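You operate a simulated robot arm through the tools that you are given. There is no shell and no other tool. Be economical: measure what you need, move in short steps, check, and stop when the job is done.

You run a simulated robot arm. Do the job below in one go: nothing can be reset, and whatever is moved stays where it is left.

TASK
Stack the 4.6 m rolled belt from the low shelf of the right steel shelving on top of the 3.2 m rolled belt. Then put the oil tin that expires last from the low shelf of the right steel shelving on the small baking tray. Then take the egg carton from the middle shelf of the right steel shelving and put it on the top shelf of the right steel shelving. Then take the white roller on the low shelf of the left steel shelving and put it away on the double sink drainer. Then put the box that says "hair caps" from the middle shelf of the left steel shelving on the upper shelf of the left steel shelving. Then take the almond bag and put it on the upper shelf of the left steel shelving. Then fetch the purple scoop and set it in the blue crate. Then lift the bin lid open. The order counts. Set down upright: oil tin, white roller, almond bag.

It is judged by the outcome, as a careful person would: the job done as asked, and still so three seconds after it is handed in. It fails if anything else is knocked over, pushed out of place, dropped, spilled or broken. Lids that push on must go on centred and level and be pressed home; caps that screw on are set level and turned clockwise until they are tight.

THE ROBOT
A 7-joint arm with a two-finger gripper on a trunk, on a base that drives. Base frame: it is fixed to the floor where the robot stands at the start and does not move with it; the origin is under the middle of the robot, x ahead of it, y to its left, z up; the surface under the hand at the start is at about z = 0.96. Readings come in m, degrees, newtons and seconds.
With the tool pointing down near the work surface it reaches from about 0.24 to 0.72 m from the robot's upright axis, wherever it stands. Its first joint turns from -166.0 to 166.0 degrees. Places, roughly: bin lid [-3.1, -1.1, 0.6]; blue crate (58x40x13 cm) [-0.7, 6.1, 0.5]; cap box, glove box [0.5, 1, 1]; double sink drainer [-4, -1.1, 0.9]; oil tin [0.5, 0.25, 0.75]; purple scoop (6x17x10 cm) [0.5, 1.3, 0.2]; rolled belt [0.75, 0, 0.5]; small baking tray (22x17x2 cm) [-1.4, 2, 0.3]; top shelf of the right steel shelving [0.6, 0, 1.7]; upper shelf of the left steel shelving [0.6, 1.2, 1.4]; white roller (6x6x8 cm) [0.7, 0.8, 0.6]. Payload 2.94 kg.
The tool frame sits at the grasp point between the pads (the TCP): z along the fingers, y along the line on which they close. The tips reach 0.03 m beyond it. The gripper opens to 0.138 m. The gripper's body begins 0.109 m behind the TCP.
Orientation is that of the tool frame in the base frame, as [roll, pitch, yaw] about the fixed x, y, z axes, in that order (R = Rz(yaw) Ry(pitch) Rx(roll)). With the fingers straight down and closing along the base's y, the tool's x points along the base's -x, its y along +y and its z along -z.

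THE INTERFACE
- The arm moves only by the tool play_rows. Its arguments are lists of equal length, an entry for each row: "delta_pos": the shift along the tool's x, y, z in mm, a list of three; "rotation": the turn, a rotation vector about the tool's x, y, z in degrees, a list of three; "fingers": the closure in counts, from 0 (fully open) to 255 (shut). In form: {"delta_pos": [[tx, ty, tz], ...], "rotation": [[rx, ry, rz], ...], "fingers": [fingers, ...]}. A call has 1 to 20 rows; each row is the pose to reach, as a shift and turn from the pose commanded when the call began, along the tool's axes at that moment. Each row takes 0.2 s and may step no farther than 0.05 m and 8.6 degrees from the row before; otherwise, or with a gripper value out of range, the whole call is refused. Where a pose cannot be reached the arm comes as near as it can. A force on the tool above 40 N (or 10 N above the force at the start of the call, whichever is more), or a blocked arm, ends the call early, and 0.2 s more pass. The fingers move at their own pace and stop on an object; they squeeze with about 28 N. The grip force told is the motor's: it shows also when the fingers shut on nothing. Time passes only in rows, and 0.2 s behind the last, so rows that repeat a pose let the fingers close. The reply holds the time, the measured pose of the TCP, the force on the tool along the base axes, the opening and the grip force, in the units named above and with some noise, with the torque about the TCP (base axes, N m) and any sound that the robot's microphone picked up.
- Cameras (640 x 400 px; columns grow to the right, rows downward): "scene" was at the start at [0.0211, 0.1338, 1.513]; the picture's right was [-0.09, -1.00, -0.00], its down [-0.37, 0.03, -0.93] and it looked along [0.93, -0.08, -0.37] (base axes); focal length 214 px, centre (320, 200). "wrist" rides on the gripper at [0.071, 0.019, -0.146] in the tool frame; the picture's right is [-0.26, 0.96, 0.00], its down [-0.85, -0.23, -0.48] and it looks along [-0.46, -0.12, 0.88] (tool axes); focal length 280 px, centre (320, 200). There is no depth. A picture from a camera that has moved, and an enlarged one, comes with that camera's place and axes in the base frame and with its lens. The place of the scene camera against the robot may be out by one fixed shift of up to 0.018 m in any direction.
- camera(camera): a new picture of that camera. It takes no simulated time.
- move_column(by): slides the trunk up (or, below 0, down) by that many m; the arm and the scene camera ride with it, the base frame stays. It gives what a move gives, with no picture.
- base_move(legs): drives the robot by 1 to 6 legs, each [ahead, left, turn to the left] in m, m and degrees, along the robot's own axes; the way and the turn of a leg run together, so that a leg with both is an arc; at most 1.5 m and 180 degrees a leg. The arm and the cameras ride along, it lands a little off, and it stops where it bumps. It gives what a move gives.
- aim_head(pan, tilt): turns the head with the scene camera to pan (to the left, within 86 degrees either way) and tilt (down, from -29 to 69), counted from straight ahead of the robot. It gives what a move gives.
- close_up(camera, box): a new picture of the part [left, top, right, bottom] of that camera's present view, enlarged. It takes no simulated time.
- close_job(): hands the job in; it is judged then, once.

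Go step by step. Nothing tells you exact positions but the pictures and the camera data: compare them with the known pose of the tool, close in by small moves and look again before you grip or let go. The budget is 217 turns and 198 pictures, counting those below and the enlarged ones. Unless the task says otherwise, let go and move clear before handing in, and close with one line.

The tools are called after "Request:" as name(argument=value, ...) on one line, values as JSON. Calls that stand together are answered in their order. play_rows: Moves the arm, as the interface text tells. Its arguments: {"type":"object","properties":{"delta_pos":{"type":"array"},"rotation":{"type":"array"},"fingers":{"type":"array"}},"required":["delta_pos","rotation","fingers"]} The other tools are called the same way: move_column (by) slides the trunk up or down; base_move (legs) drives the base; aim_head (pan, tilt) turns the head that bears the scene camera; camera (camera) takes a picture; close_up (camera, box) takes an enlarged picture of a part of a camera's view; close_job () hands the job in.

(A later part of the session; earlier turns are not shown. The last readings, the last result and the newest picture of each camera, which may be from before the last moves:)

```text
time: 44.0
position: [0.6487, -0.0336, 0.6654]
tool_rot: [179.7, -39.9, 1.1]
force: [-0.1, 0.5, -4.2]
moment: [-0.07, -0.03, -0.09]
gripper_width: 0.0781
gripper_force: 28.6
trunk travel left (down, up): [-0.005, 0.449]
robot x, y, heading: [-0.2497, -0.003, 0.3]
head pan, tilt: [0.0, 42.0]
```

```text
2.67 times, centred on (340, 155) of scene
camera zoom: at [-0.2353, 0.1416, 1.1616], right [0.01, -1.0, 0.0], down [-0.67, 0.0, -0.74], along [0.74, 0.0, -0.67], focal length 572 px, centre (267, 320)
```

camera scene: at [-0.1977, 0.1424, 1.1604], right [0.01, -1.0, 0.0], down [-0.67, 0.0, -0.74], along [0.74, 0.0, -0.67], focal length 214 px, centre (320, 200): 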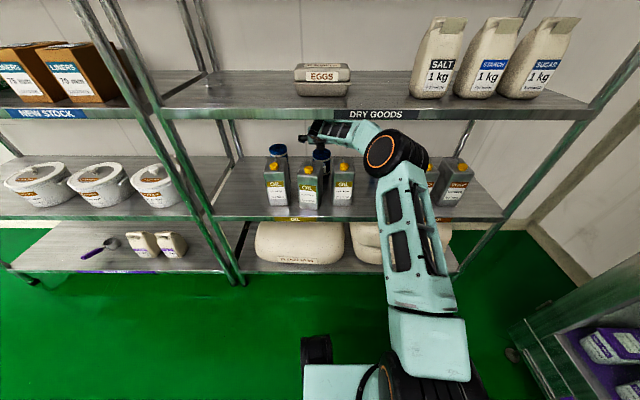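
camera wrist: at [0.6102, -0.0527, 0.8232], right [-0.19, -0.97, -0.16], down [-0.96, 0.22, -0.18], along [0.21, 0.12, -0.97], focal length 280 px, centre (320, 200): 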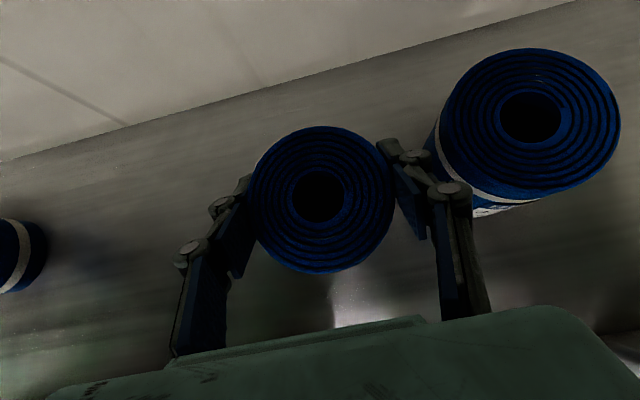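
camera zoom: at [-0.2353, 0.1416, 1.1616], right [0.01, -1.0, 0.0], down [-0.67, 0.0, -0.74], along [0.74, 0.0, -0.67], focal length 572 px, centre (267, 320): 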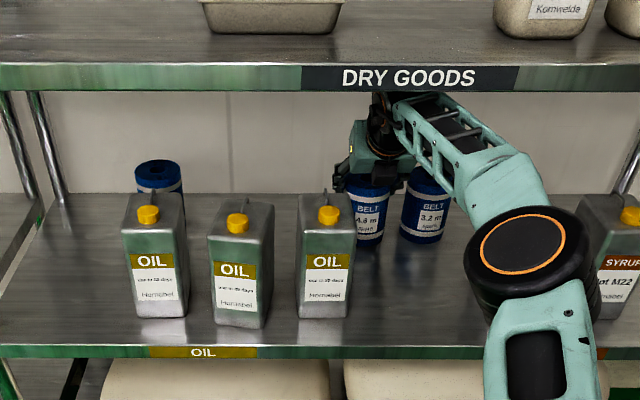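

The lift is clean. Now pull it toward me and right into the gap, at about (0.59, -0.08).

Request:
play_rows(delta_pos=[[-15, 15, -12], [-30, 30, -25], [-44, 45, -37]], rotation=[[0, 0, 0], [0, 0, 0], [0, 0, 0]], fingers=[255, 255, 255])

Request:
close_up(camera="scene", box=[240, 80, 480, 230])

```text
time: 44.8
position: [0.5926, -0.0782, 0.6677]
tool_rot: [179.5, -39.9, 1.1]
force: [0.8, 1.3, -4.0]
moment: [-0.03, -0.03, 0.01]
gripper_width: 0.0781
gripper_force: 27.9
trunk travel left (down, up): [-0.005, 0.449]
robot x, y, heading: [-0.2504, 0.0004, 0.3]
head pan, tilt: [0.0, 42.0]
```

```text
2.67 times, centred on (360, 155) of scene
camera zoom: at [-0.2352, 0.1416, 1.1616], right [0.01, -1.0, 0.0], down [-0.67, 0.0, -0.74], along [0.74, 0.0, -0.67], focal length 572 px, centre (213, 320)
```

zoom: 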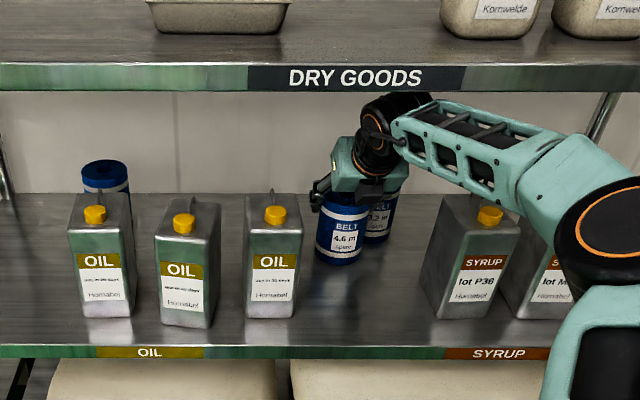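

Lower it onto the shelf and release with a partial opening so as not to touch the 3.2 m belt.

Request:
play_rows(delta_pos=[[-2, 0, 3], [-5, 0, 6], [-5, 0, 6], [-5, 0, 6], [-5, 0, 6]], rotation=[[0, 0, 0], [0, 0, 0], [0, 0, 0], [0, 0, 0], [0, 0, 0]], fingers=[255, 255, 255, 70, 70])

Request:
camera(camera="wrist")

```text
time: 46.0
position: [0.5917, -0.0794, 0.6606]
tool_rot: [179.7, -39.9, 0.9]
force: [0.0, -0.8, 0.2]
moment: [0.02, 0.04, -0.02]
gripper_width: 0.1001
gripper_force: 0.1
trunk travel left (down, up): [-0.005, 0.449]
robot x, y, heading: [-0.247, 0.001, 0.5]
head pan, tilt: [0.0, 42.0]
```

```text
157 pictures are left
camera wrist: at [0.5527, -0.0986, 0.8172], right [-0.19, -0.97, -0.16], down [-0.96, 0.22, -0.18], along [0.21, 0.12, -0.97], focal length 280 px, centre (320, 200)
```

wrist: 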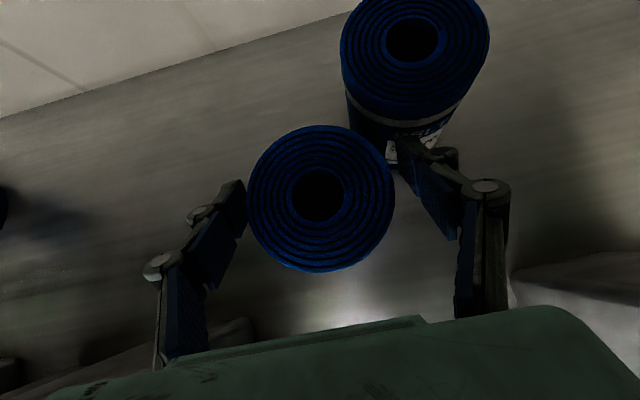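

The belt stands free. Now withdraw while flattening the hand to 15°.

Request:
play_rows(delta_pos=[[-16, 0, -19], [-32, 0, -37], [-48, 0, -56], [-64, 0, -75], [-80, 0, -94]], rotation=[[0, 7, 0], [0, 14, 0], [0, 21, 0], [0, 28, 0], [0, 35, 0]], fingers=[70, 70, 70, 70, 70])

Request:
camera(camera="wrist")

Request:
camera(camera="scene")

```text
time: 47.2
position: [0.4694, -0.0814, 0.683]
tool_rot: [179.4, -75.0, 1.3]
force: [-0.7, -0.2, 0.1]
moment: [-0.03, 0.06, -0.05]
gripper_width: 0.1003
gripper_force: 0.1
out of reach, approached as far as the arm can: row 2
trunk travel left (down, up): [-0.005, 0.449]
robot x, y, heading: [-0.2504, -0.0027, 0.1]
head pan, tilt: [0.0, 42.0]
```

```text
156 pictures are left
camera wrist: at [0.3476, -0.1021, 0.7889], right [-0.06, -0.97, -0.25], down [-0.68, 0.22, -0.7], along [0.73, 0.13, -0.67], focal length 280 px, centre (320, 200)
```

wrist: 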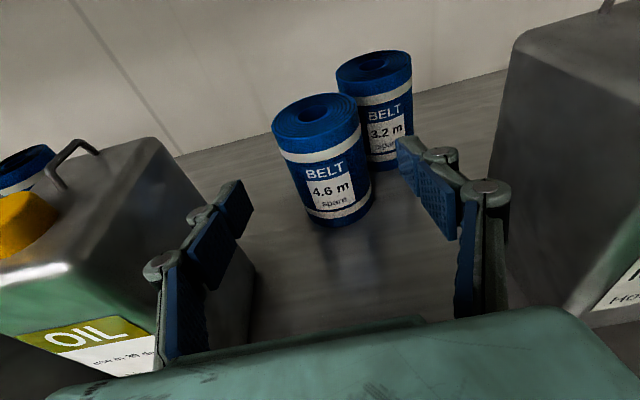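

```text
155 pictures are left
camera scene: at [-0.2358, 0.1418, 1.1617], right [0.01, -1.0, 0.0], down [-0.67, 0.0, -0.74], along [0.74, 0.0, -0.67], focal length 214 px, centre (320, 200)
```

scene: 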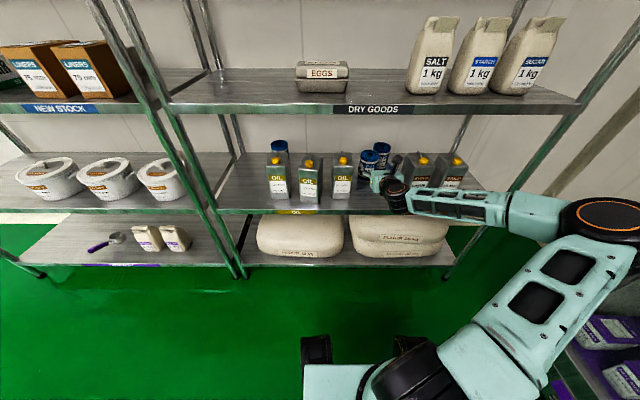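

The two belts are clearly labelled, with a flat approach open. Move in around the 4.6 m belt low down.

Request:
play_rows(delta_pos=[[-35, 0, 9], [-35, 0, 48], [-35, 0, 87], [-35, 0, 125]], rotation=[[0, 0, 0], [0, 0, 0], [0, 0, 0], [0, 0, 0]], fingers=[70, 70, 70, 70])

Request:
camera(camera="wrist")

```text
time: 48.2
position: [0.5815, -0.0763, 0.6171]
tool_rot: [178.8, -74.9, 1.8]
force: [-0.7, -0.2, 0.1]
moment: [0.03, 0.01, -0.01]
gripper_width: 0.1002
gripper_force: 0.0
trunk travel left (down, up): [-0.005, 0.449]
robot x, y, heading: [-0.2484, 0.0022, 0.2]
head pan, tilt: [0.0, 42.0]
```

```text
154 pictures are left
camera wrist: at [0.4602, -0.0982, 0.7234], right [-0.06, -0.97, -0.25], down [-0.68, 0.22, -0.7], along [0.73, 0.13, -0.67], focal length 280 px, centre (320, 200)
```

wrist: 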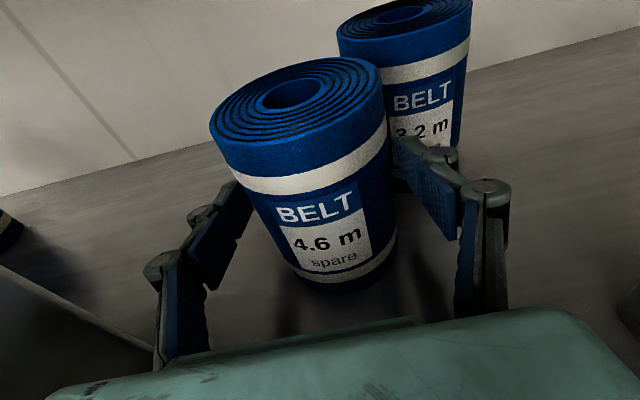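

Close and lift straight up by about 13 cm.

Request:
play_rows(delta_pos=[[0, 0, 0], [0, 0, 0], [0, 0, 0], [31, 0, -8], [62, 0, -17], [93, 0, -25], [126, 0, -34]], rotation=[[0, 0, 0], [0, 0, 0], [0, 0, 0], [0, 0, 0], [0, 0, 0], [0, 0, 0], [0, 0, 0]], fingers=[255, 255, 255, 255, 255, 255, 255])

Request:
camera(camera="wrist")

Request:
camera(camera="scene")

```text
time: 49.8
position: [0.5791, -0.0764, 0.7454]
tool_rot: [178.9, -74.9, 1.8]
force: [0.2, -0.9, -4.5]
moment: [0.02, -0.03, -0.02]
gripper_width: 0.0782
gripper_force: 27.7
trunk travel left (down, up): [-0.005, 0.449]
robot x, y, heading: [-0.2489, 0.0004, 0.4]
head pan, tilt: [0.0, 42.0]
```

```text
153 pictures are left
camera wrist: at [0.4577, -0.0971, 0.8511], right [-0.06, -0.97, -0.25], down [-0.68, 0.22, -0.7], along [0.73, 0.13, -0.67], focal length 280 px, centre (320, 200)
```

wrist: 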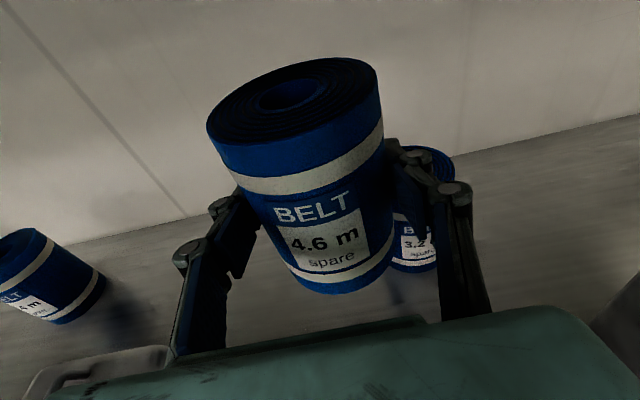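

```text
152 pictures are left
camera scene: at [-0.2351, 0.1415, 1.1616], right [0.01, -1.0, 0.0], down [-0.67, 0.0, -0.74], along [0.74, 0.0, -0.67], focal length 214 px, centre (320, 200)
```

scene: 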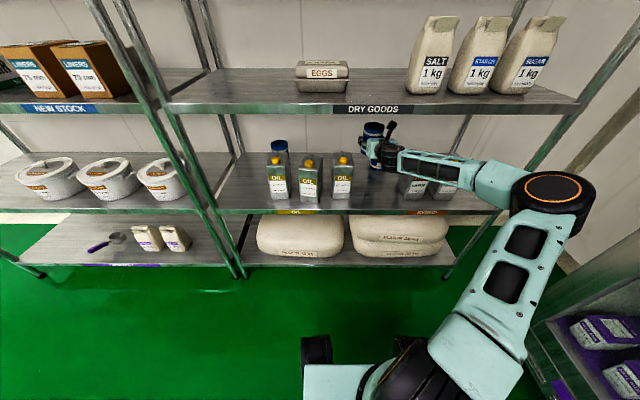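

Now carry it over the 3.2 m belt at about (0.662, -0.151).

Request:
play_rows(delta_pos=[[7, 25, 24], [14, 51, 47], [21, 76, 71]], rotation=[[0, 0, 0], [0, 0, 0], [0, 0, 0]], fingers=[255, 255, 255])

Request:
camera(camera="wrist")

Request:
close_up(camera="scene", box=[320, 100, 440, 175])

```text
time: 50.6
position: [0.6565, -0.1541, 0.7478]
tool_rot: [179.0, -74.9, 1.7]
force: [0.8, 0.3, -3.8]
moment: [0.0, 0.04, -0.04]
gripper_width: 0.0781
gripper_force: 28.3
trunk travel left (down, up): [-0.005, 0.449]
robot x, y, heading: [-0.2498, -0.0001, 0.5]
head pan, tilt: [0.0, 42.0]
```

```text
151 pictures are left
camera wrist: at [0.5354, -0.1748, 0.854], right [-0.06, -0.97, -0.25], down [-0.68, 0.22, -0.7], along [0.73, 0.13, -0.67], focal length 280 px, centre (320, 200)
```

wrist: 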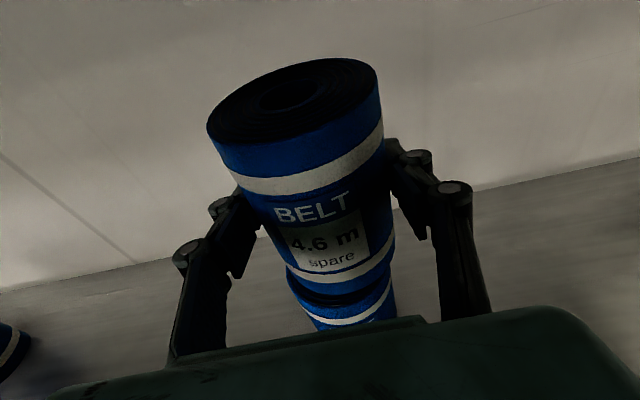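

```text
5.33 times, centred on (380, 138) of scene
camera zoom: at [-0.2353, 0.1415, 1.1616], right [0.01, -1.0, 0.0], down [-0.67, 0.0, -0.74], along [0.74, 0.0, -0.67], focal length 1144 px, centre (0, 533)
```

zoom: 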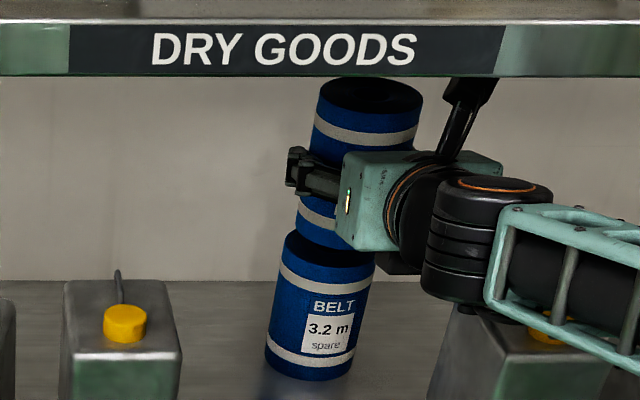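

Request:
close_up(camera="wrist", box=[240, 230, 440, 355])

Request:
close_up(camera="scene", box=[360, 125, 400, 150])

```text
3.20 times, centred on (340, 292) of wrist
camera zoom: at [0.5354, -0.1748, 0.854], right [-0.06, -0.97, -0.25], down [-0.68, 0.22, -0.7], along [0.73, 0.13, -0.67], focal length 897 px, centre (256, -96)
```

zoom: 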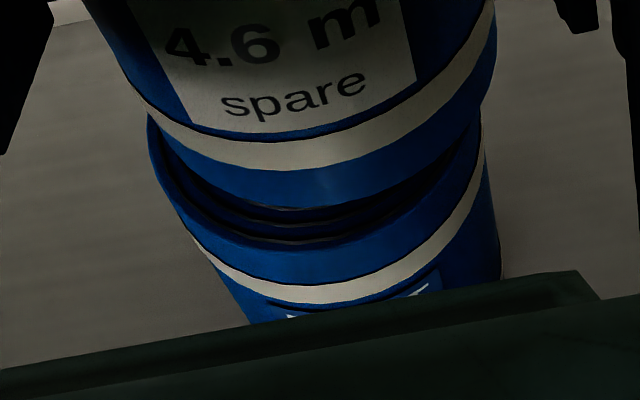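

```text
16.00 times, centred on (380, 138) of scene
camera zoom: at [-0.2353, 0.1415, 1.1616], right [0.01, -1.0, 0.0], down [-0.67, 0.0, -0.74], along [0.74, 0.0, -0.67], focal length 3432 px, centre (-640, 1200)
```

zoom: 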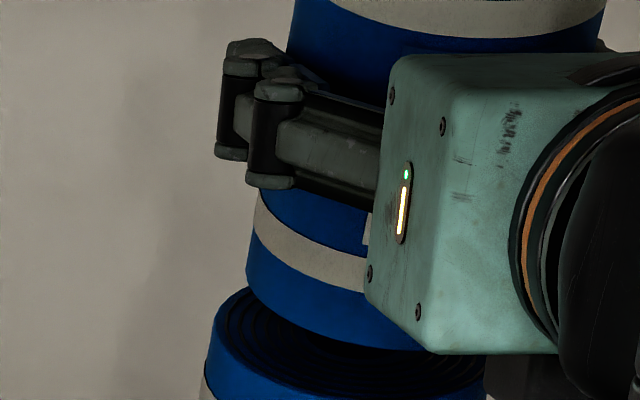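

Wrist view shows alignment within a few mm. Lower gently until it rests.

Request:
play_rows(delta_pos=[[-5, -2, 2], [-9, -2, 4], [-12, -2, 4]], rotation=[[0, 0, 0], [0, 0, 0], [0, 0, 0]], fingers=[255, 255, 255])

Request:
close_up(camera="wrist", box=[240, 230, 440, 355])

```text
time: 51.4
position: [0.6571, -0.153, 0.7336]
tool_rot: [179.0, -74.9, 1.8]
force: [0.6, 0.1, -4.5]
moment: [0.04, -0.02, -0.02]
gripper_width: 0.0781
gripper_force: 28.3
trunk travel left (down, up): [-0.005, 0.449]
robot x, y, heading: [-0.249, -0.0004, 0.2]
head pan, tilt: [0.0, 42.0]
```

```text
3.20 times, centred on (340, 292) of wrist
camera zoom: at [0.5355, -0.173, 0.8401], right [-0.06, -0.97, -0.25], down [-0.68, 0.22, -0.7], along [0.73, 0.13, -0.67], focal length 897 px, centre (256, -96)
```

zoom: 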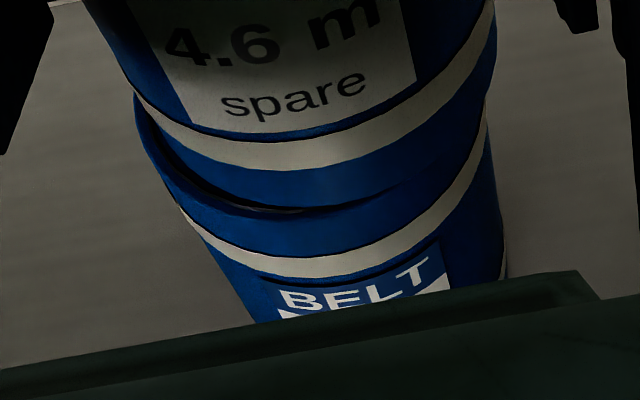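

Request:
play_rows(delta_pos=[[0, -3, 0], [-3, -3, 1], [-5, -3, 1]], rotation=[[0, 0, 0], [0, 0, 0], [0, 0, 0]], fingers=[255, 255, 255])

Request:
close_up(camera="wrist", box=[240, 230, 440, 355])

```text
time: 52.2
position: [0.6564, -0.1498, 0.7319]
tool_rot: [178.9, -75.1, 1.9]
force: [3.3, 0.4, 4.3]
moment: [0.06, -0.08, -0.01]
gripper_width: 0.0782
gripper_force: 27.7
trunk travel left (down, up): [-0.005, 0.449]
robot x, y, heading: [-0.2534, -0.001, 0.3]
head pan, tilt: [0.0, 42.0]
```

```text
3.20 times, centred on (340, 292) of wrist
camera zoom: at [0.5347, -0.1701, 0.8383], right [-0.06, -0.97, -0.25], down [-0.68, 0.22, -0.7], along [0.73, 0.13, -0.67], focal length 897 px, centre (256, -96)
```

zoom: 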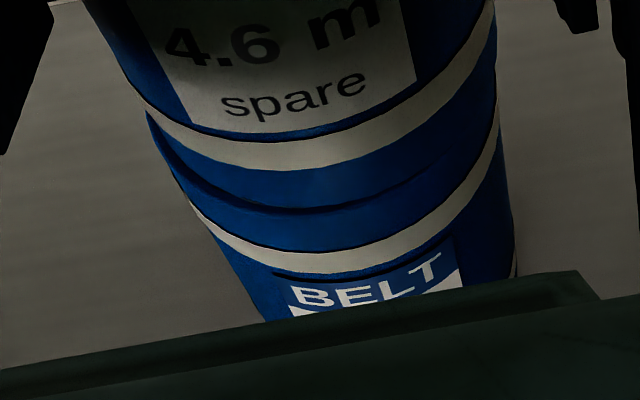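

It rests flush on the 3.2 m belt. Release and back out.

Request:
play_rows(delta_pos=[[0, 0, 0], [0, 0, 0], [0, 0, 0], [-8, 0, -40], [-16, 0, -80], [-26, 0, -120], [-36, 0, -160], [-46, 0, -200]], rotation=[[0, 0, 0], [0, 0, 0], [0, 0, 0], [0, 0, 0], [0, 0, 0], [0, 0, 0], [0, 0, 0], [0, 0, 0]], fingers=[52, 52, 52, 52, 52, 52, 52, 52])

Request:
camera(camera="wrist")

Request:
camera(camera="scene")

```text
time: 54.0
position: [0.4469, -0.1556, 0.7394]
tool_rot: [178.3, -75.1, 2.3]
force: [3.4, 1.6, 10.4]
moment: [-0.69, -0.16, 0.2]
gripper_width: 0.1094
gripper_force: 0.1
trunk travel left (down, up): [-0.005, 0.449]
robot x, y, heading: [-0.2487, -0.0018, 0.2]
head pan, tilt: [0.0, 42.0]
```

```text
145 pictures are left
camera wrist: at [0.3249, -0.1752, 0.8457], right [-0.06, -0.97, -0.25], down [-0.68, 0.22, -0.7], along [0.73, 0.13, -0.67], focal length 280 px, centre (320, 200)
```

wrist: 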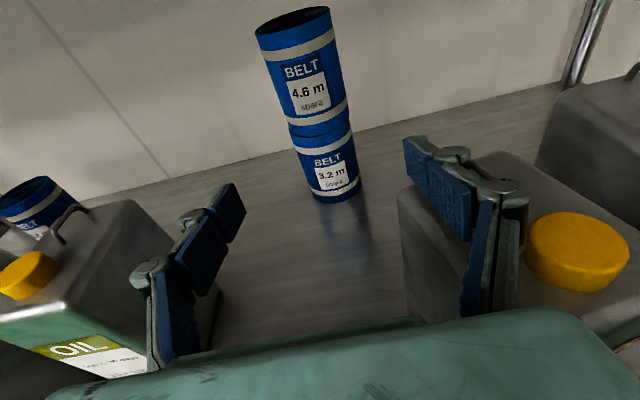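

```text
144 pictures are left
camera scene: at [-0.2365, 0.142, 1.1617], right [0.01, -1.0, 0.0], down [-0.67, 0.0, -0.74], along [0.74, 0.0, -0.67], focal length 214 px, centre (320, 200)
```

scene: 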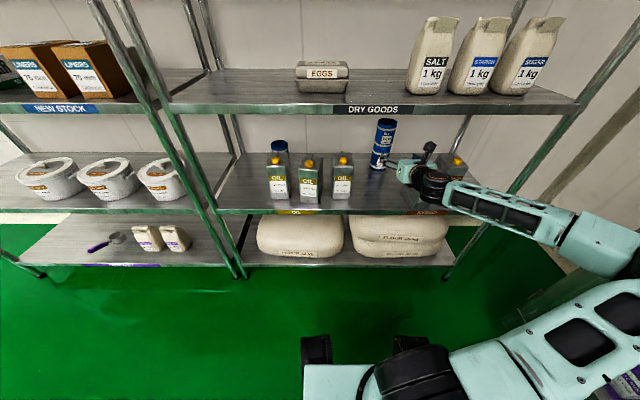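

The stack is fine. The right finger is resting lightly on the syrup tin's shoulder, so I'll raise clear and move left.

Request:
play_rows(delta_pos=[[20, 0, -5], [40, 0, -10], [40, -30, -10], [40, -60, -10], [30, -75, -50], [20, -75, -90], [10, -75, -130]], rotation=[[0, 0, 0], [0, 0, 0], [0, 0, 0], [0, 0, 0], [0, 0, 0], [0, 0, 0], [0, 0, 0]], fingers=[52, 52, 52, 52, 52, 52, 52])

Request:
camera(camera="wrist")

Request:
camera(camera="scene")

```text
time: 55.6
position: [0.3261, -0.0787, 0.7808]
tool_rot: [178.9, -74.9, 1.8]
force: [0.2, -0.2, 0.2]
moment: [0.02, -0.01, -0.02]
gripper_width: 0.11
gripper_force: 0.0
trunk travel left (down, up): [-0.005, 0.449]
robot x, y, heading: [-0.249, 0.0031, 0.3]
head pan, tilt: [0.0, 42.0]
```

```text
143 pictures are left
camera wrist: at [0.2048, -0.0995, 0.8866], right [-0.06, -0.97, -0.25], down [-0.68, 0.22, -0.7], along [0.73, 0.13, -0.67], focal length 280 px, centre (320, 200)
```

wrist: 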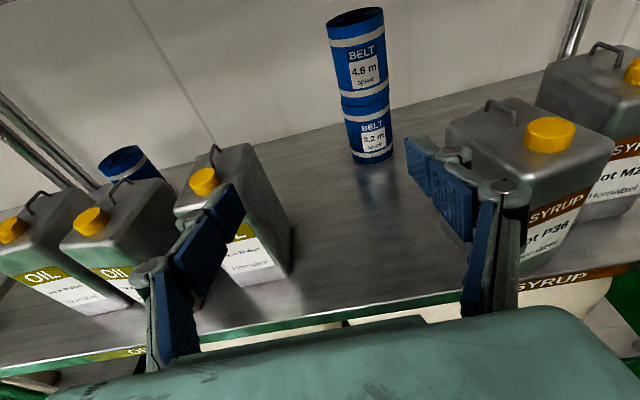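

```text
142 pictures are left
camera scene: at [-0.2356, 0.1416, 1.1616], right [0.01, -1.0, 0.0], down [-0.67, 0.0, -0.74], along [0.74, 0.0, -0.67], focal length 214 px, centre (320, 200)
```

scene: 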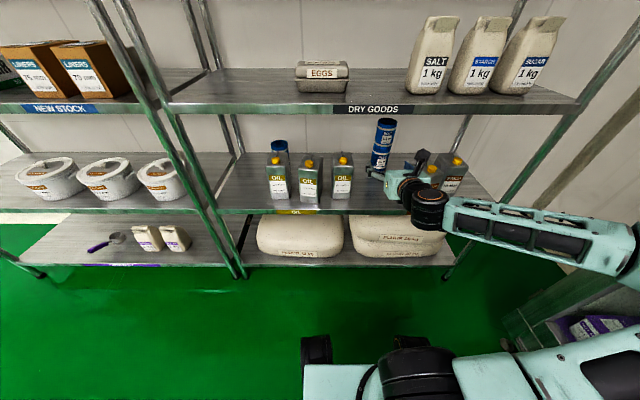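

Everything stands. Now I'll close the fingers and go in front of the displaced 45-day tin to push it back.

Request:
play_rows(delta_pos=[[-8, 0, -30], [-28, -42, -25], [-50, -85, -20], [-75, -128, -13], [-100, -170, -5], [-125, -213, 2], [-153, -255, 10]], rotation=[[0, 0, 0], [0, 0, 0], [0, 0, 0], [0, 0, 0], [0, 0, 0], [0, 0, 0], [0, 0, 0]], fingers=[255, 255, 255, 255, 255, 255, 255])

Request:
camera(camera="wrist")

Request:
close_up(camera="scene", box=[220, 110, 480, 272])

```text
refused: row 4 steps farther than a row can; nothing moved
```

```text
141 pictures are left
camera wrist: at [0.2048, -0.0995, 0.8866], right [-0.06, -0.97, -0.25], down [-0.68, 0.22, -0.7], along [0.73, 0.13, -0.67], focal length 280 px, centre (320, 200)
```

wrist: 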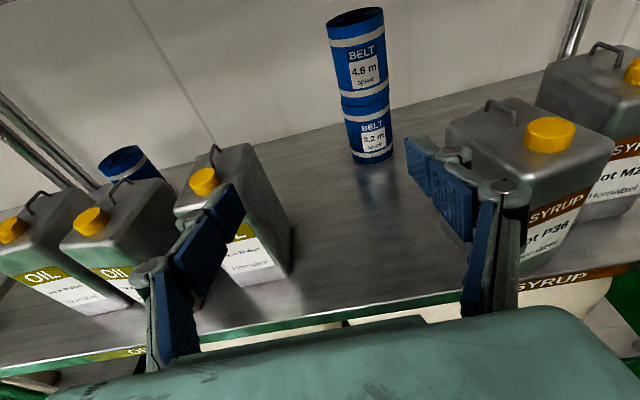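

```text
2.46 times, centred on (350, 191) of scene
camera zoom: at [-0.2356, 0.1416, 1.1616], right [0.01, -1.0, 0.0], down [-0.67, 0.0, -0.74], along [0.74, 0.0, -0.67], focal length 528 px, centre (246, 222)
```

zoom: 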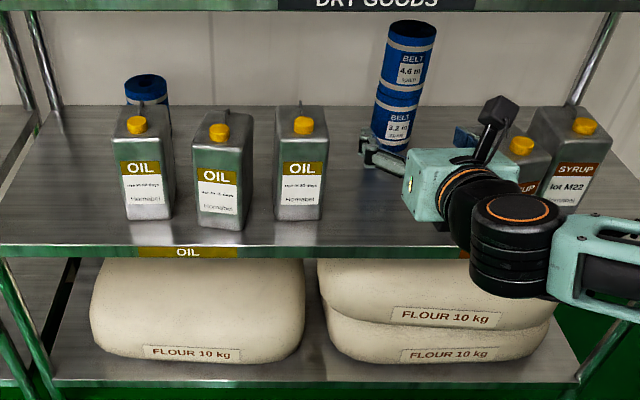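

Tin 2 is about 28 mm forward of its neighbours. I'll move the hand in front of it with fingers 6 cm apart so that they push it squarely.

Request:
play_rows(delta_pos=[[-17, -33, 6], [-35, -66, 12], [-52, -98, 19], [-69, -131, 25], [-86, -164, 31], [-104, -197, 37], [-121, -229, 43], [-138, -262, 50]], rotation=[[0, 0, 0], [0, 0, 0], [0, 0, 0], [0, 0, 0], [-0.5, 0, 0.1], [-1, 0, 0.2], [-1.4, 0, 0.3], [-1.7, 0, 0.5]], fingers=[144, 144, 144, 144, 144, 144, 144, 144])

Request:
camera(camera="wrist")

Request:
close_up(camera="scene", box=[220, 110, 480, 272])

```text
time: 57.4
position: [0.3405, 0.1828, 0.6311]
tool_rot: [179.3, -74.8, -0.3]
force: [0.5, 0.5, 0.7]
moment: [0.01, 0.03, 0.04]
gripper_width: 0.0602
gripper_force: 0.1
trunk travel left (down, up): [-0.005, 0.449]
robot x, y, heading: [-0.2477, 0.0011, 0.4]
head pan, tilt: [0.0, 42.0]
```

```text
139 pictures are left
camera wrist: at [0.2175, 0.1657, 0.7365], right [-0.09, -0.96, -0.25], down [-0.68, 0.24, -0.7], along [0.73, 0.11, -0.67], focal length 280 px, centre (320, 200)
```

wrist: 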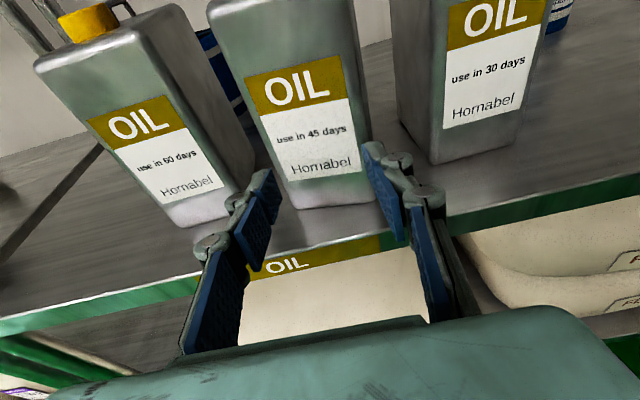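

```text
2.46 times, centred on (350, 191) of scene
camera zoom: at [-0.2359, 0.1414, 1.1617], right [0.01, -1.0, 0.0], down [-0.67, 0.0, -0.74], along [0.74, 0.0, -0.67], focal length 528 px, centre (246, 222)
```

zoom: 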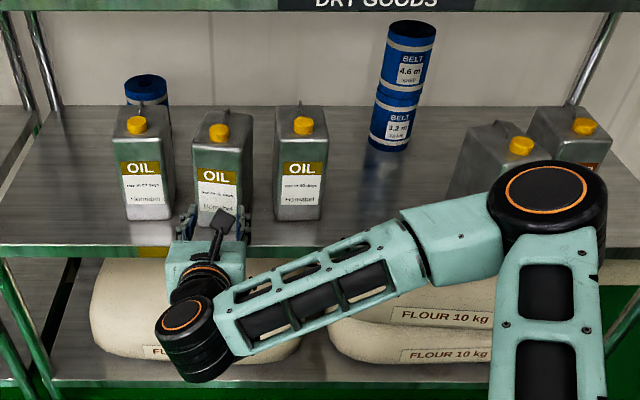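

Request:
play_rows(delta_pos=[[5, 0, 19], [9, 0, 34], [11, 0, 42], [13, 0, 50], [16, 0, 58]], rotation=[[0, 0, 0], [0, 0, 0], [0, 0, 0], [0, 0, 0], [0, 0, 0]], fingers=[144, 144, 144, 144, 144])

Request:
close_up(camera="scene", box=[240, 130, 380, 217])

```text
time: 58.6
position: [0.3981, 0.1823, 0.6324]
tool_rot: [179.2, -74.9, -0.2]
force: [-2.8, -0.3, 0.2]
moment: [0.01, 0.0, -0.04]
gripper_width: 0.0607
gripper_force: 0.9
trunk travel left (down, up): [-0.005, 0.449]
robot x, y, heading: [-0.2493, -0.0032, 0.5]
head pan, tilt: [0.0, 42.0]
```

```text
4.57 times, centred on (310, 174) of scene
camera zoom: at [-0.236, 0.1415, 1.1617], right [0.01, -1.0, 0.0], down [-0.67, 0.0, -0.74], along [0.74, 0.0, -0.67], focal length 980 px, centre (366, 321)
```

zoom: 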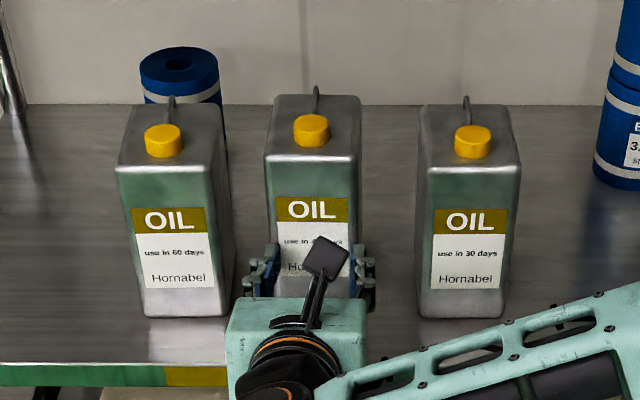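

Request:
play_rows(delta_pos=[[-8, 0, -30], [-18, 0, -70]], rotation=[[0, 0, 0], [0, 0, 0]], fingers=[144, 144])

Request:
close_up(camera="scene", box=[240, 130, 380, 217])

Request:
camera(camera="wrist")

```text
time: 59.2
position: [0.3245, 0.1813, 0.6342]
tool_rot: [179.2, -74.8, -0.3]
force: [-0.1, 0.4, -0.7]
moment: [0.01, 0.0, 0.0]
gripper_width: 0.0601
gripper_force: 0.2
trunk travel left (down, up): [-0.005, 0.449]
robot x, y, heading: [-0.247, 0.0015, 0.2]
head pan, tilt: [0.0, 42.0]
```

```text
4.57 times, centred on (310, 174) of scene
camera zoom: at [-0.2357, 0.1415, 1.1616], right [0.01, -1.0, 0.0], down [-0.67, 0.0, -0.74], along [0.74, 0.0, -0.67], focal length 980 px, centre (366, 321)
```

zoom: 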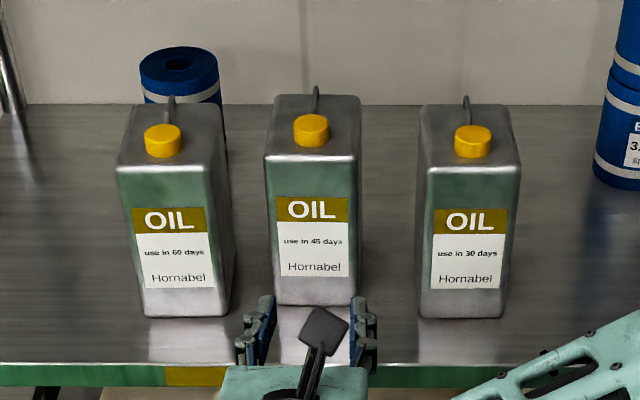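

```text
135 pictures are left
camera wrist: at [0.2032, 0.1639, 0.7407], right [-0.09, -0.96, -0.25], down [-0.68, 0.24, -0.7], along [0.73, 0.11, -0.67], focal length 280 px, centre (320, 200)
```

wrist: 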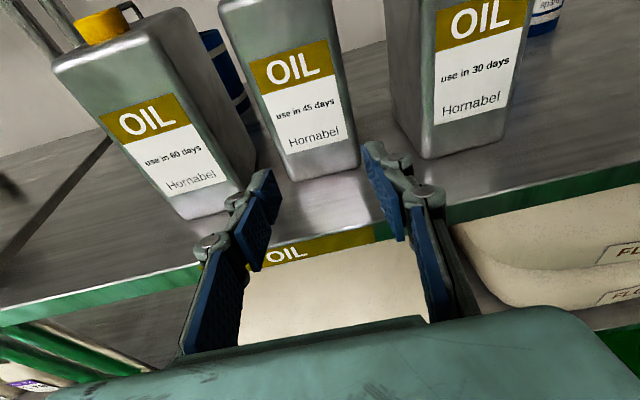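

I overpushed: it is now about 17 mm behind the row. I'll take it by its sides and draw it back level.

Request:
play_rows(delta_pos=[[0, -4, 0], [9, -4, 34], [18, -4, 68], [27, -4, 102], [35, -4, 130], [35, -4, 130], [35, -4, 130], [35, -4, 130]], rotation=[[0, 0, 0], [0, 0, 0], [0, 0, 0], [0, 0, 0], [0, 0, 0], [0, 0, 0], [0, 0, 0], [0, 0, 0]], fingers=[37, 37, 37, 37, 37, 255, 255, 255])

Request:
camera(camera="wrist")

```text
time: 61.0
position: [0.4588, 0.1869, 0.6338]
tool_rot: [179.0, -75.0, -0.1]
force: [2.6, -3.8, 1.6]
moment: [-0.33, 0.12, 0.03]
gripper_width: 0.0777
gripper_force: 28.5
trunk travel left (down, up): [-0.005, 0.449]
robot x, y, heading: [-0.2506, -0.0011, 0.2]
head pan, tilt: [0.0, 42.0]
```

```text
134 pictures are left
camera wrist: at [0.3371, 0.1698, 0.7403], right [-0.09, -0.96, -0.25], down [-0.68, 0.24, -0.7], along [0.73, 0.11, -0.67], focal length 280 px, centre (320, 200)
```

wrist: 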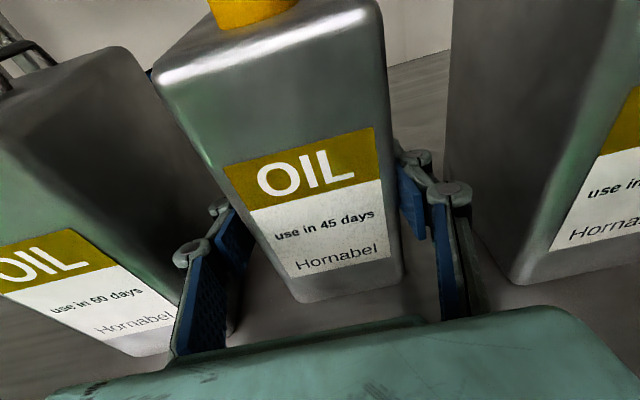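

Request:
play_rows(delta_pos=[[3, 0, -1], [-1, 0, -9], [-1, 0, -17], [-4, 0, -16], [-4, 0, -16], [-4, 0, -16], [-4, 0, -16], [-14, 0, -54], [-24, 0, -92], [-34, 0, -130]], rotation=[[0, 0, 0], [0, 0, 0], [0, 0, 0], [0, 0, 0], [0, 0, 0], [0, 0, 0], [0, 0, 0], [0, 0, 0], [0, 0, 0], [0, 0, 0]], fingers=[255, 255, 255, 255, 37, 37, 37, 37, 37, 37])

Request:
close_up(camera="scene", box=[240, 130, 380, 217])

```text
time: 63.2
position: [0.3232, 0.1888, 0.6339]
tool_rot: [179.0, -74.9, -0.1]
force: [0.0, -0.3, 0.1]
moment: [-0.02, 0.01, 0.02]
gripper_width: 0.1182
gripper_force: 0.1
trunk travel left (down, up): [-0.005, 0.449]
robot x, y, heading: [-0.2475, -0.0062, 0.5]
head pan, tilt: [0.0, 42.0]
```

```text
4.57 times, centred on (310, 174) of scene
camera zoom: at [-0.2357, 0.1415, 1.1616], right [0.01, -1.0, 0.0], down [-0.67, 0.0, -0.74], along [0.74, 0.0, -0.67], focal length 980 px, centre (366, 321)
```

zoom: 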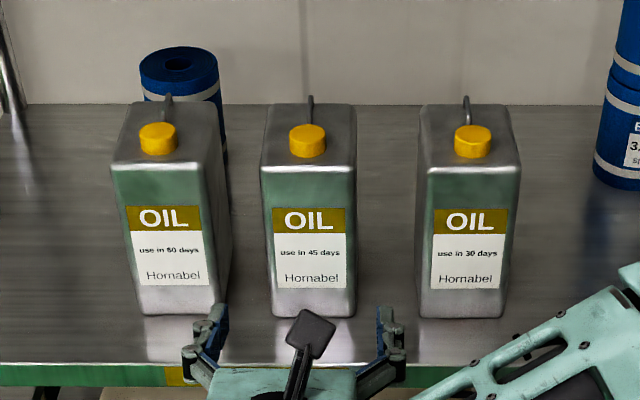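

The row is level again. Now shift left to the 60-day tin and grip it.

Request:
play_rows(delta_pos=[[6, -42, -2], [13, -84, -4], [19, -126, -5], [28, -126, 29], [37, -126, 62], [46, -126, 95], [54, -126, 127], [54, -126, 127], [54, -126, 127], [54, -126, 127]], rotation=[[0, 0, 0], [0, 0, 0], [0, 0, 0], [0, 0, 0], [0, 0, 0], [0, 0, 0], [0, 0, 0], [0, 0, 0], [0, 0, 0], [0, 0, 0]], fingers=[37, 37, 37, 37, 37, 37, 37, 37, 37, 37])

Request:
camera(camera="wrist")

Request:
close_up(camera="scene", box=[240, 130, 380, 217])

```text
time: 65.4
position: [0.4646, 0.3125, 0.653]
tool_rot: [179.1, -74.9, -0.3]
force: [-0.8, 0.2, -0.1]
moment: [-0.05, -0.02, -0.01]
gripper_width: 0.118
gripper_force: 0.1
trunk travel left (down, up): [-0.005, 0.449]
robot x, y, heading: [-0.2468, -0.0035, 0.6]
head pan, tilt: [0.0, 42.0]
```

```text
132 pictures are left
camera wrist: at [0.3426, 0.2968, 0.7594], right [-0.09, -0.96, -0.25], down [-0.68, 0.24, -0.7], along [0.73, 0.11, -0.67], focal length 280 px, centre (320, 200)
```

wrist: 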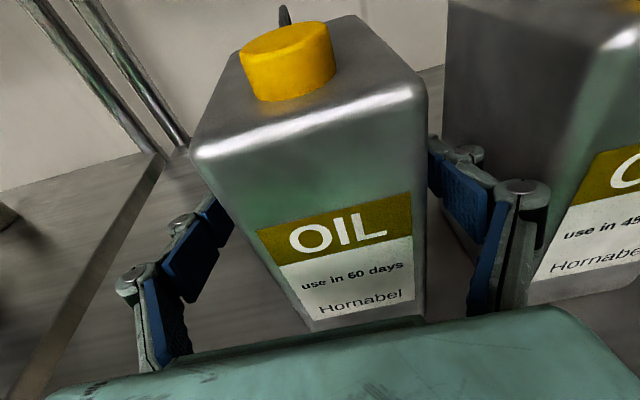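

```text
4.57 times, centred on (310, 174) of scene
camera zoom: at [-0.2358, 0.1416, 1.1616], right [0.01, -1.0, 0.0], down [-0.67, 0.0, -0.74], along [0.74, 0.0, -0.67], focal length 980 px, centre (366, 321)
```

zoom: 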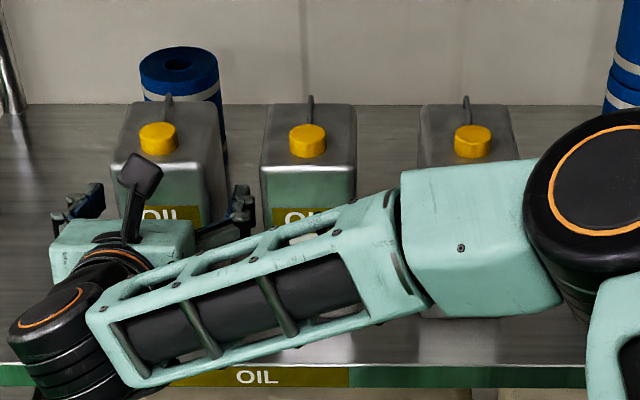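

Request:
play_rows(delta_pos=[[0, 0, 0], [0, 0, 0], [0, 0, 0], [10, 0, -3], [29, 0, -8], [48, 0, -13]], rotation=[[0, 0, 0], [0, 0, 0], [0, 0, 0], [0, 0, 0], [0, 0, 0], [0, 0, 0]], fingers=[255, 255, 255, 255, 255, 255])

Request:
camera(camera="wrist")

```text
time: 66.8
position: [0.4659, 0.3113, 0.7013]
tool_rot: [179.0, -74.8, 0.0]
force: [1.1, 0.8, -9.1]
moment: [0.04, 0.02, -0.01]
gripper_width: 0.0777
gripper_force: 28.2
trunk travel left (down, up): [-0.005, 0.449]
robot x, y, heading: [-0.2467, -0.0009, 0.5]
head pan, tilt: [0.0, 42.0]
```

```text
130 pictures are left
camera wrist: at [0.3434, 0.2945, 0.8084], right [-0.09, -0.96, -0.25], down [-0.68, 0.24, -0.69], along [0.73, 0.11, -0.68], focal length 280 px, centre (320, 200)
```

wrist: 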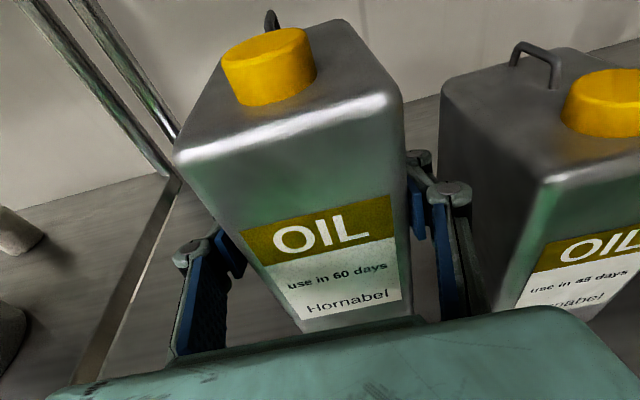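

Tin lifted cleanly (about 0.93 kg). Back off, turn left along the aisle and look.

Request:
base_move(legs=[[-0.3, 0, 0]])

Request:
close_up(camera="scene", box=[220, 60, 500, 235])

Request:
aim_head(pan=80, tilt=25)

Request:
camera(camera="scene")

```text
time: 68.9
position: [0.157, 0.3102, 0.7012]
tool_rot: [179.0, -74.7, 0.0]
force: [0.3, -0.7, -9.7]
moment: [-0.03, 0.07, 0.02]
gripper_width: 0.0779
gripper_force: 28.0
trunk travel left (down, up): [-0.005, 0.449]
robot x, y, heading: [-0.5553, -0.0036, 0.6]
head pan, tilt: [0.0, 42.0]
```

```text
2.29 times, centred on (360, 148) of scene
camera zoom: at [-0.5424, 0.14, 1.1615], right [0.01, -1.0, 0.0], down [-0.67, -0.01, -0.74], along [0.74, 0.01, -0.67], focal length 490 px, centre (229, 320)
```

zoom: 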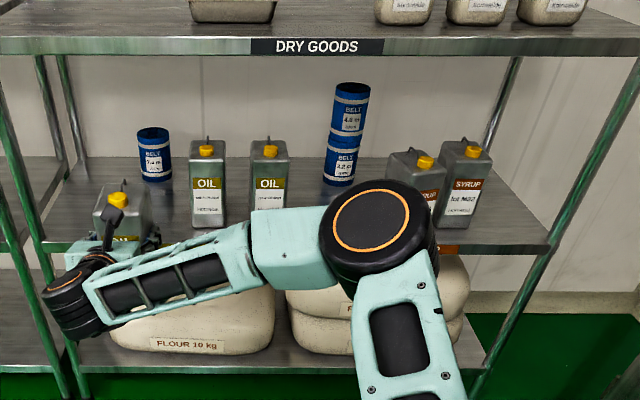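

```text
time: 70.4
position: [0.1583, 0.3104, 0.7021]
tool_rot: [179.0, -74.8, 0.1]
force: [1.0, 0.2, -8.9]
moment: [-0.04, 0.05, -0.02]
gripper_width: 0.0777
gripper_force: 27.9
trunk travel left (down, up): [-0.005, 0.449]
robot x, y, heading: [-0.5561, -0.0018, 0.4]
head pan, tilt: [80.0, 25.0]
```

```text
128 pictures are left
camera scene: at [-0.6106, 0.2302, 1.1878], right [0.99, -0.17, 0.0], down [-0.07, -0.42, -0.91], along [0.15, 0.89, -0.42], focal length 214 px, centre (320, 200)
```

scene: 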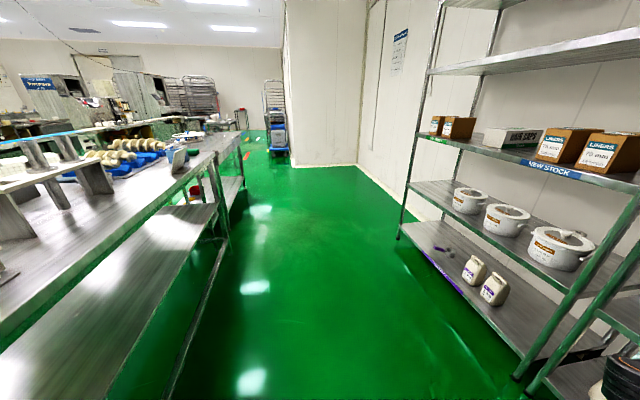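

The aisle is free. Turn left and drive along it towards the second table.

Request:
base_move(legs=[[0, 0, 90], [0.7, -0.15, 0], [0.7, -0.15, 0]])

Request:
aim_head(pan=60, tilt=30)

Request:
camera(camera="scene")

```text
time: 81.8
position: [-0.6357, 2.1225, 0.7032]
tool_rot: [179.0, -74.7, 91.8]
force: [-0.6, -0.2, -8.9]
moment: [-0.02, 0.0, 0.0]
gripper_width: 0.078
gripper_force: 27.8
trunk travel left (down, up): [-0.005, 0.449]
robot x, y, heading: [-0.3027, 1.4199, 92.6]
head pan, tilt: [80.0, 25.0]
```

```text
time: 82.6
position: [-0.6361, 2.1207, 0.7005]
tool_rot: [178.9, -74.7, 91.8]
force: [-0.6, 0.2, -9.1]
moment: [-0.04, -0.02, 0.02]
gripper_width: 0.0777
gripper_force: 27.7
trunk travel left (down, up): [-0.005, 0.449]
robot x, y, heading: [-0.3054, 1.4212, 92.4]
head pan, tilt: [60.0, 30.0]
```

```text
127 pictures are left
camera scene: at [-0.5046, 1.3839, 1.1799], right [0.47, 0.88, 0.0], down [0.44, -0.23, -0.87], along [-0.77, 0.4, -0.5], focal length 214 px, centre (320, 200)
```

scene: 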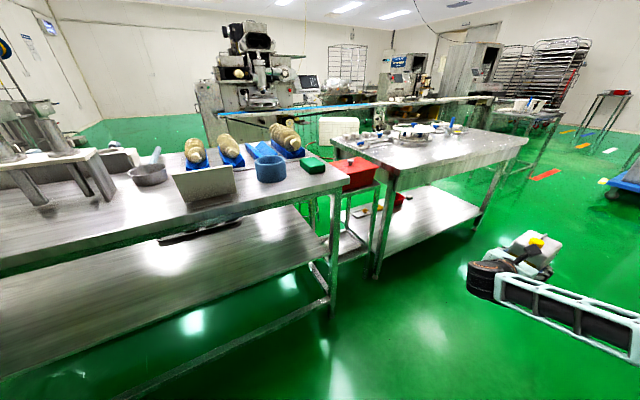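

Request:
close_up(camera="scene", box=[300, 140, 460, 240])

Request:
close_up(camera="scene", box=[120, 120, 340, 258])

```text
4.00 times, centred on (380, 190) of scene
camera zoom: at [-0.5046, 1.3839, 1.1799], right [0.47, 0.88, 0.0], down [0.44, -0.23, -0.87], along [-0.77, 0.4, -0.5], focal length 858 px, centre (80, 240)
```

zoom: 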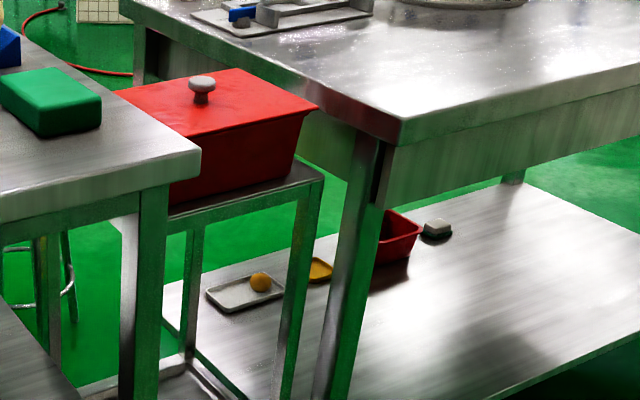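

```text
2.90 times, centred on (230, 189) of scene
camera zoom: at [-0.5046, 1.3839, 1.1799], right [0.47, 0.88, 0.0], down [0.44, -0.23, -0.87], along [-0.77, 0.4, -0.5], focal length 622 px, centre (581, 232)
```

zoom: 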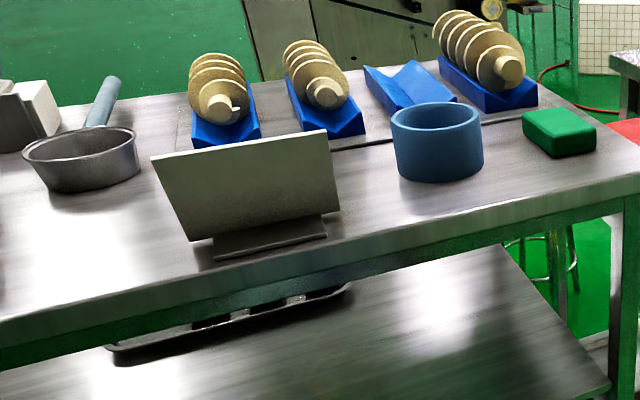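

A small grey tray sits on the second table's lower tier. I'll drive there and face it.

Request:
base_move(legs=[[0.8, -0.15, 0], [0, 0, 88]])

Request:
aim_head(pan=0, tilt=35)

Request:
camera(camera="scene")

```text
time: 90.7
position: [-0.9021, 1.9112, 0.7008]
tool_rot: [178.9, -74.7, -179.8]
force: [0.1, -0.7, -9.3]
moment: [0.02, -0.06, 0.03]
gripper_width: 0.0775
gripper_force: 28.1
trunk travel left (down, up): [-0.005, 0.449]
robot x, y, heading: [-0.1889, 2.2276, -179.5]
head pan, tilt: [60.0, 30.0]
```

```text
time: 92.0
position: [-0.9021, 1.91, 0.7014]
tool_rot: [178.9, -74.8, -179.7]
force: [-0.5, -0.1, -9.9]
moment: [-0.02, -0.08, 0.02]
gripper_width: 0.0776
gripper_force: 28.1
trunk travel left (down, up): [-0.005, 0.449]
robot x, y, heading: [-0.1889, 2.2267, -179.4]
head pan, tilt: [0.0, 35.0]
```

```text
124 pictures are left
camera scene: at [-0.1883, 2.097, 1.172], right [-0.01, 1.0, 0.0], down [0.57, 0.01, -0.82], along [-0.82, -0.01, -0.57], focal length 214 px, centre (320, 200)
```

scene: 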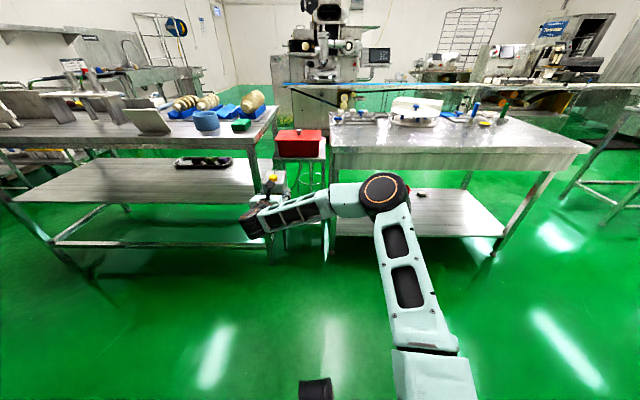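

Request:
close_up(camera="scene", box=[250, 130, 450, 255])

Request:
camera(camera="wrist")

```text
3.20 times, centred on (350, 192) of scene
camera zoom: at [-0.1883, 2.097, 1.172], right [-0.01, 1.0, 0.0], down [0.57, 0.01, -0.82], along [-0.82, -0.01, -0.57], focal length 686 px, centre (224, 224)
```

zoom: 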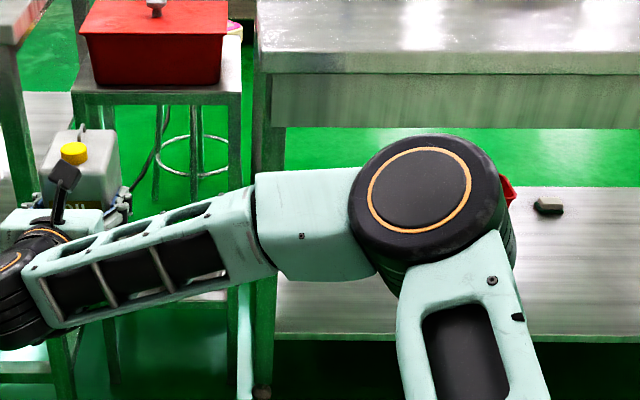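

```text
122 pictures are left
camera wrist: at [-0.7795, 1.9273, 0.8081], right [0.08, 0.97, -0.25], down [0.68, -0.24, -0.69], along [-0.73, -0.11, -0.68], focal length 280 px, centre (320, 200)
```

wrist: 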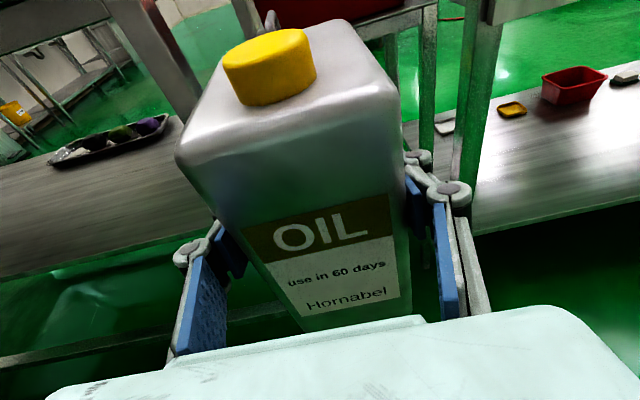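

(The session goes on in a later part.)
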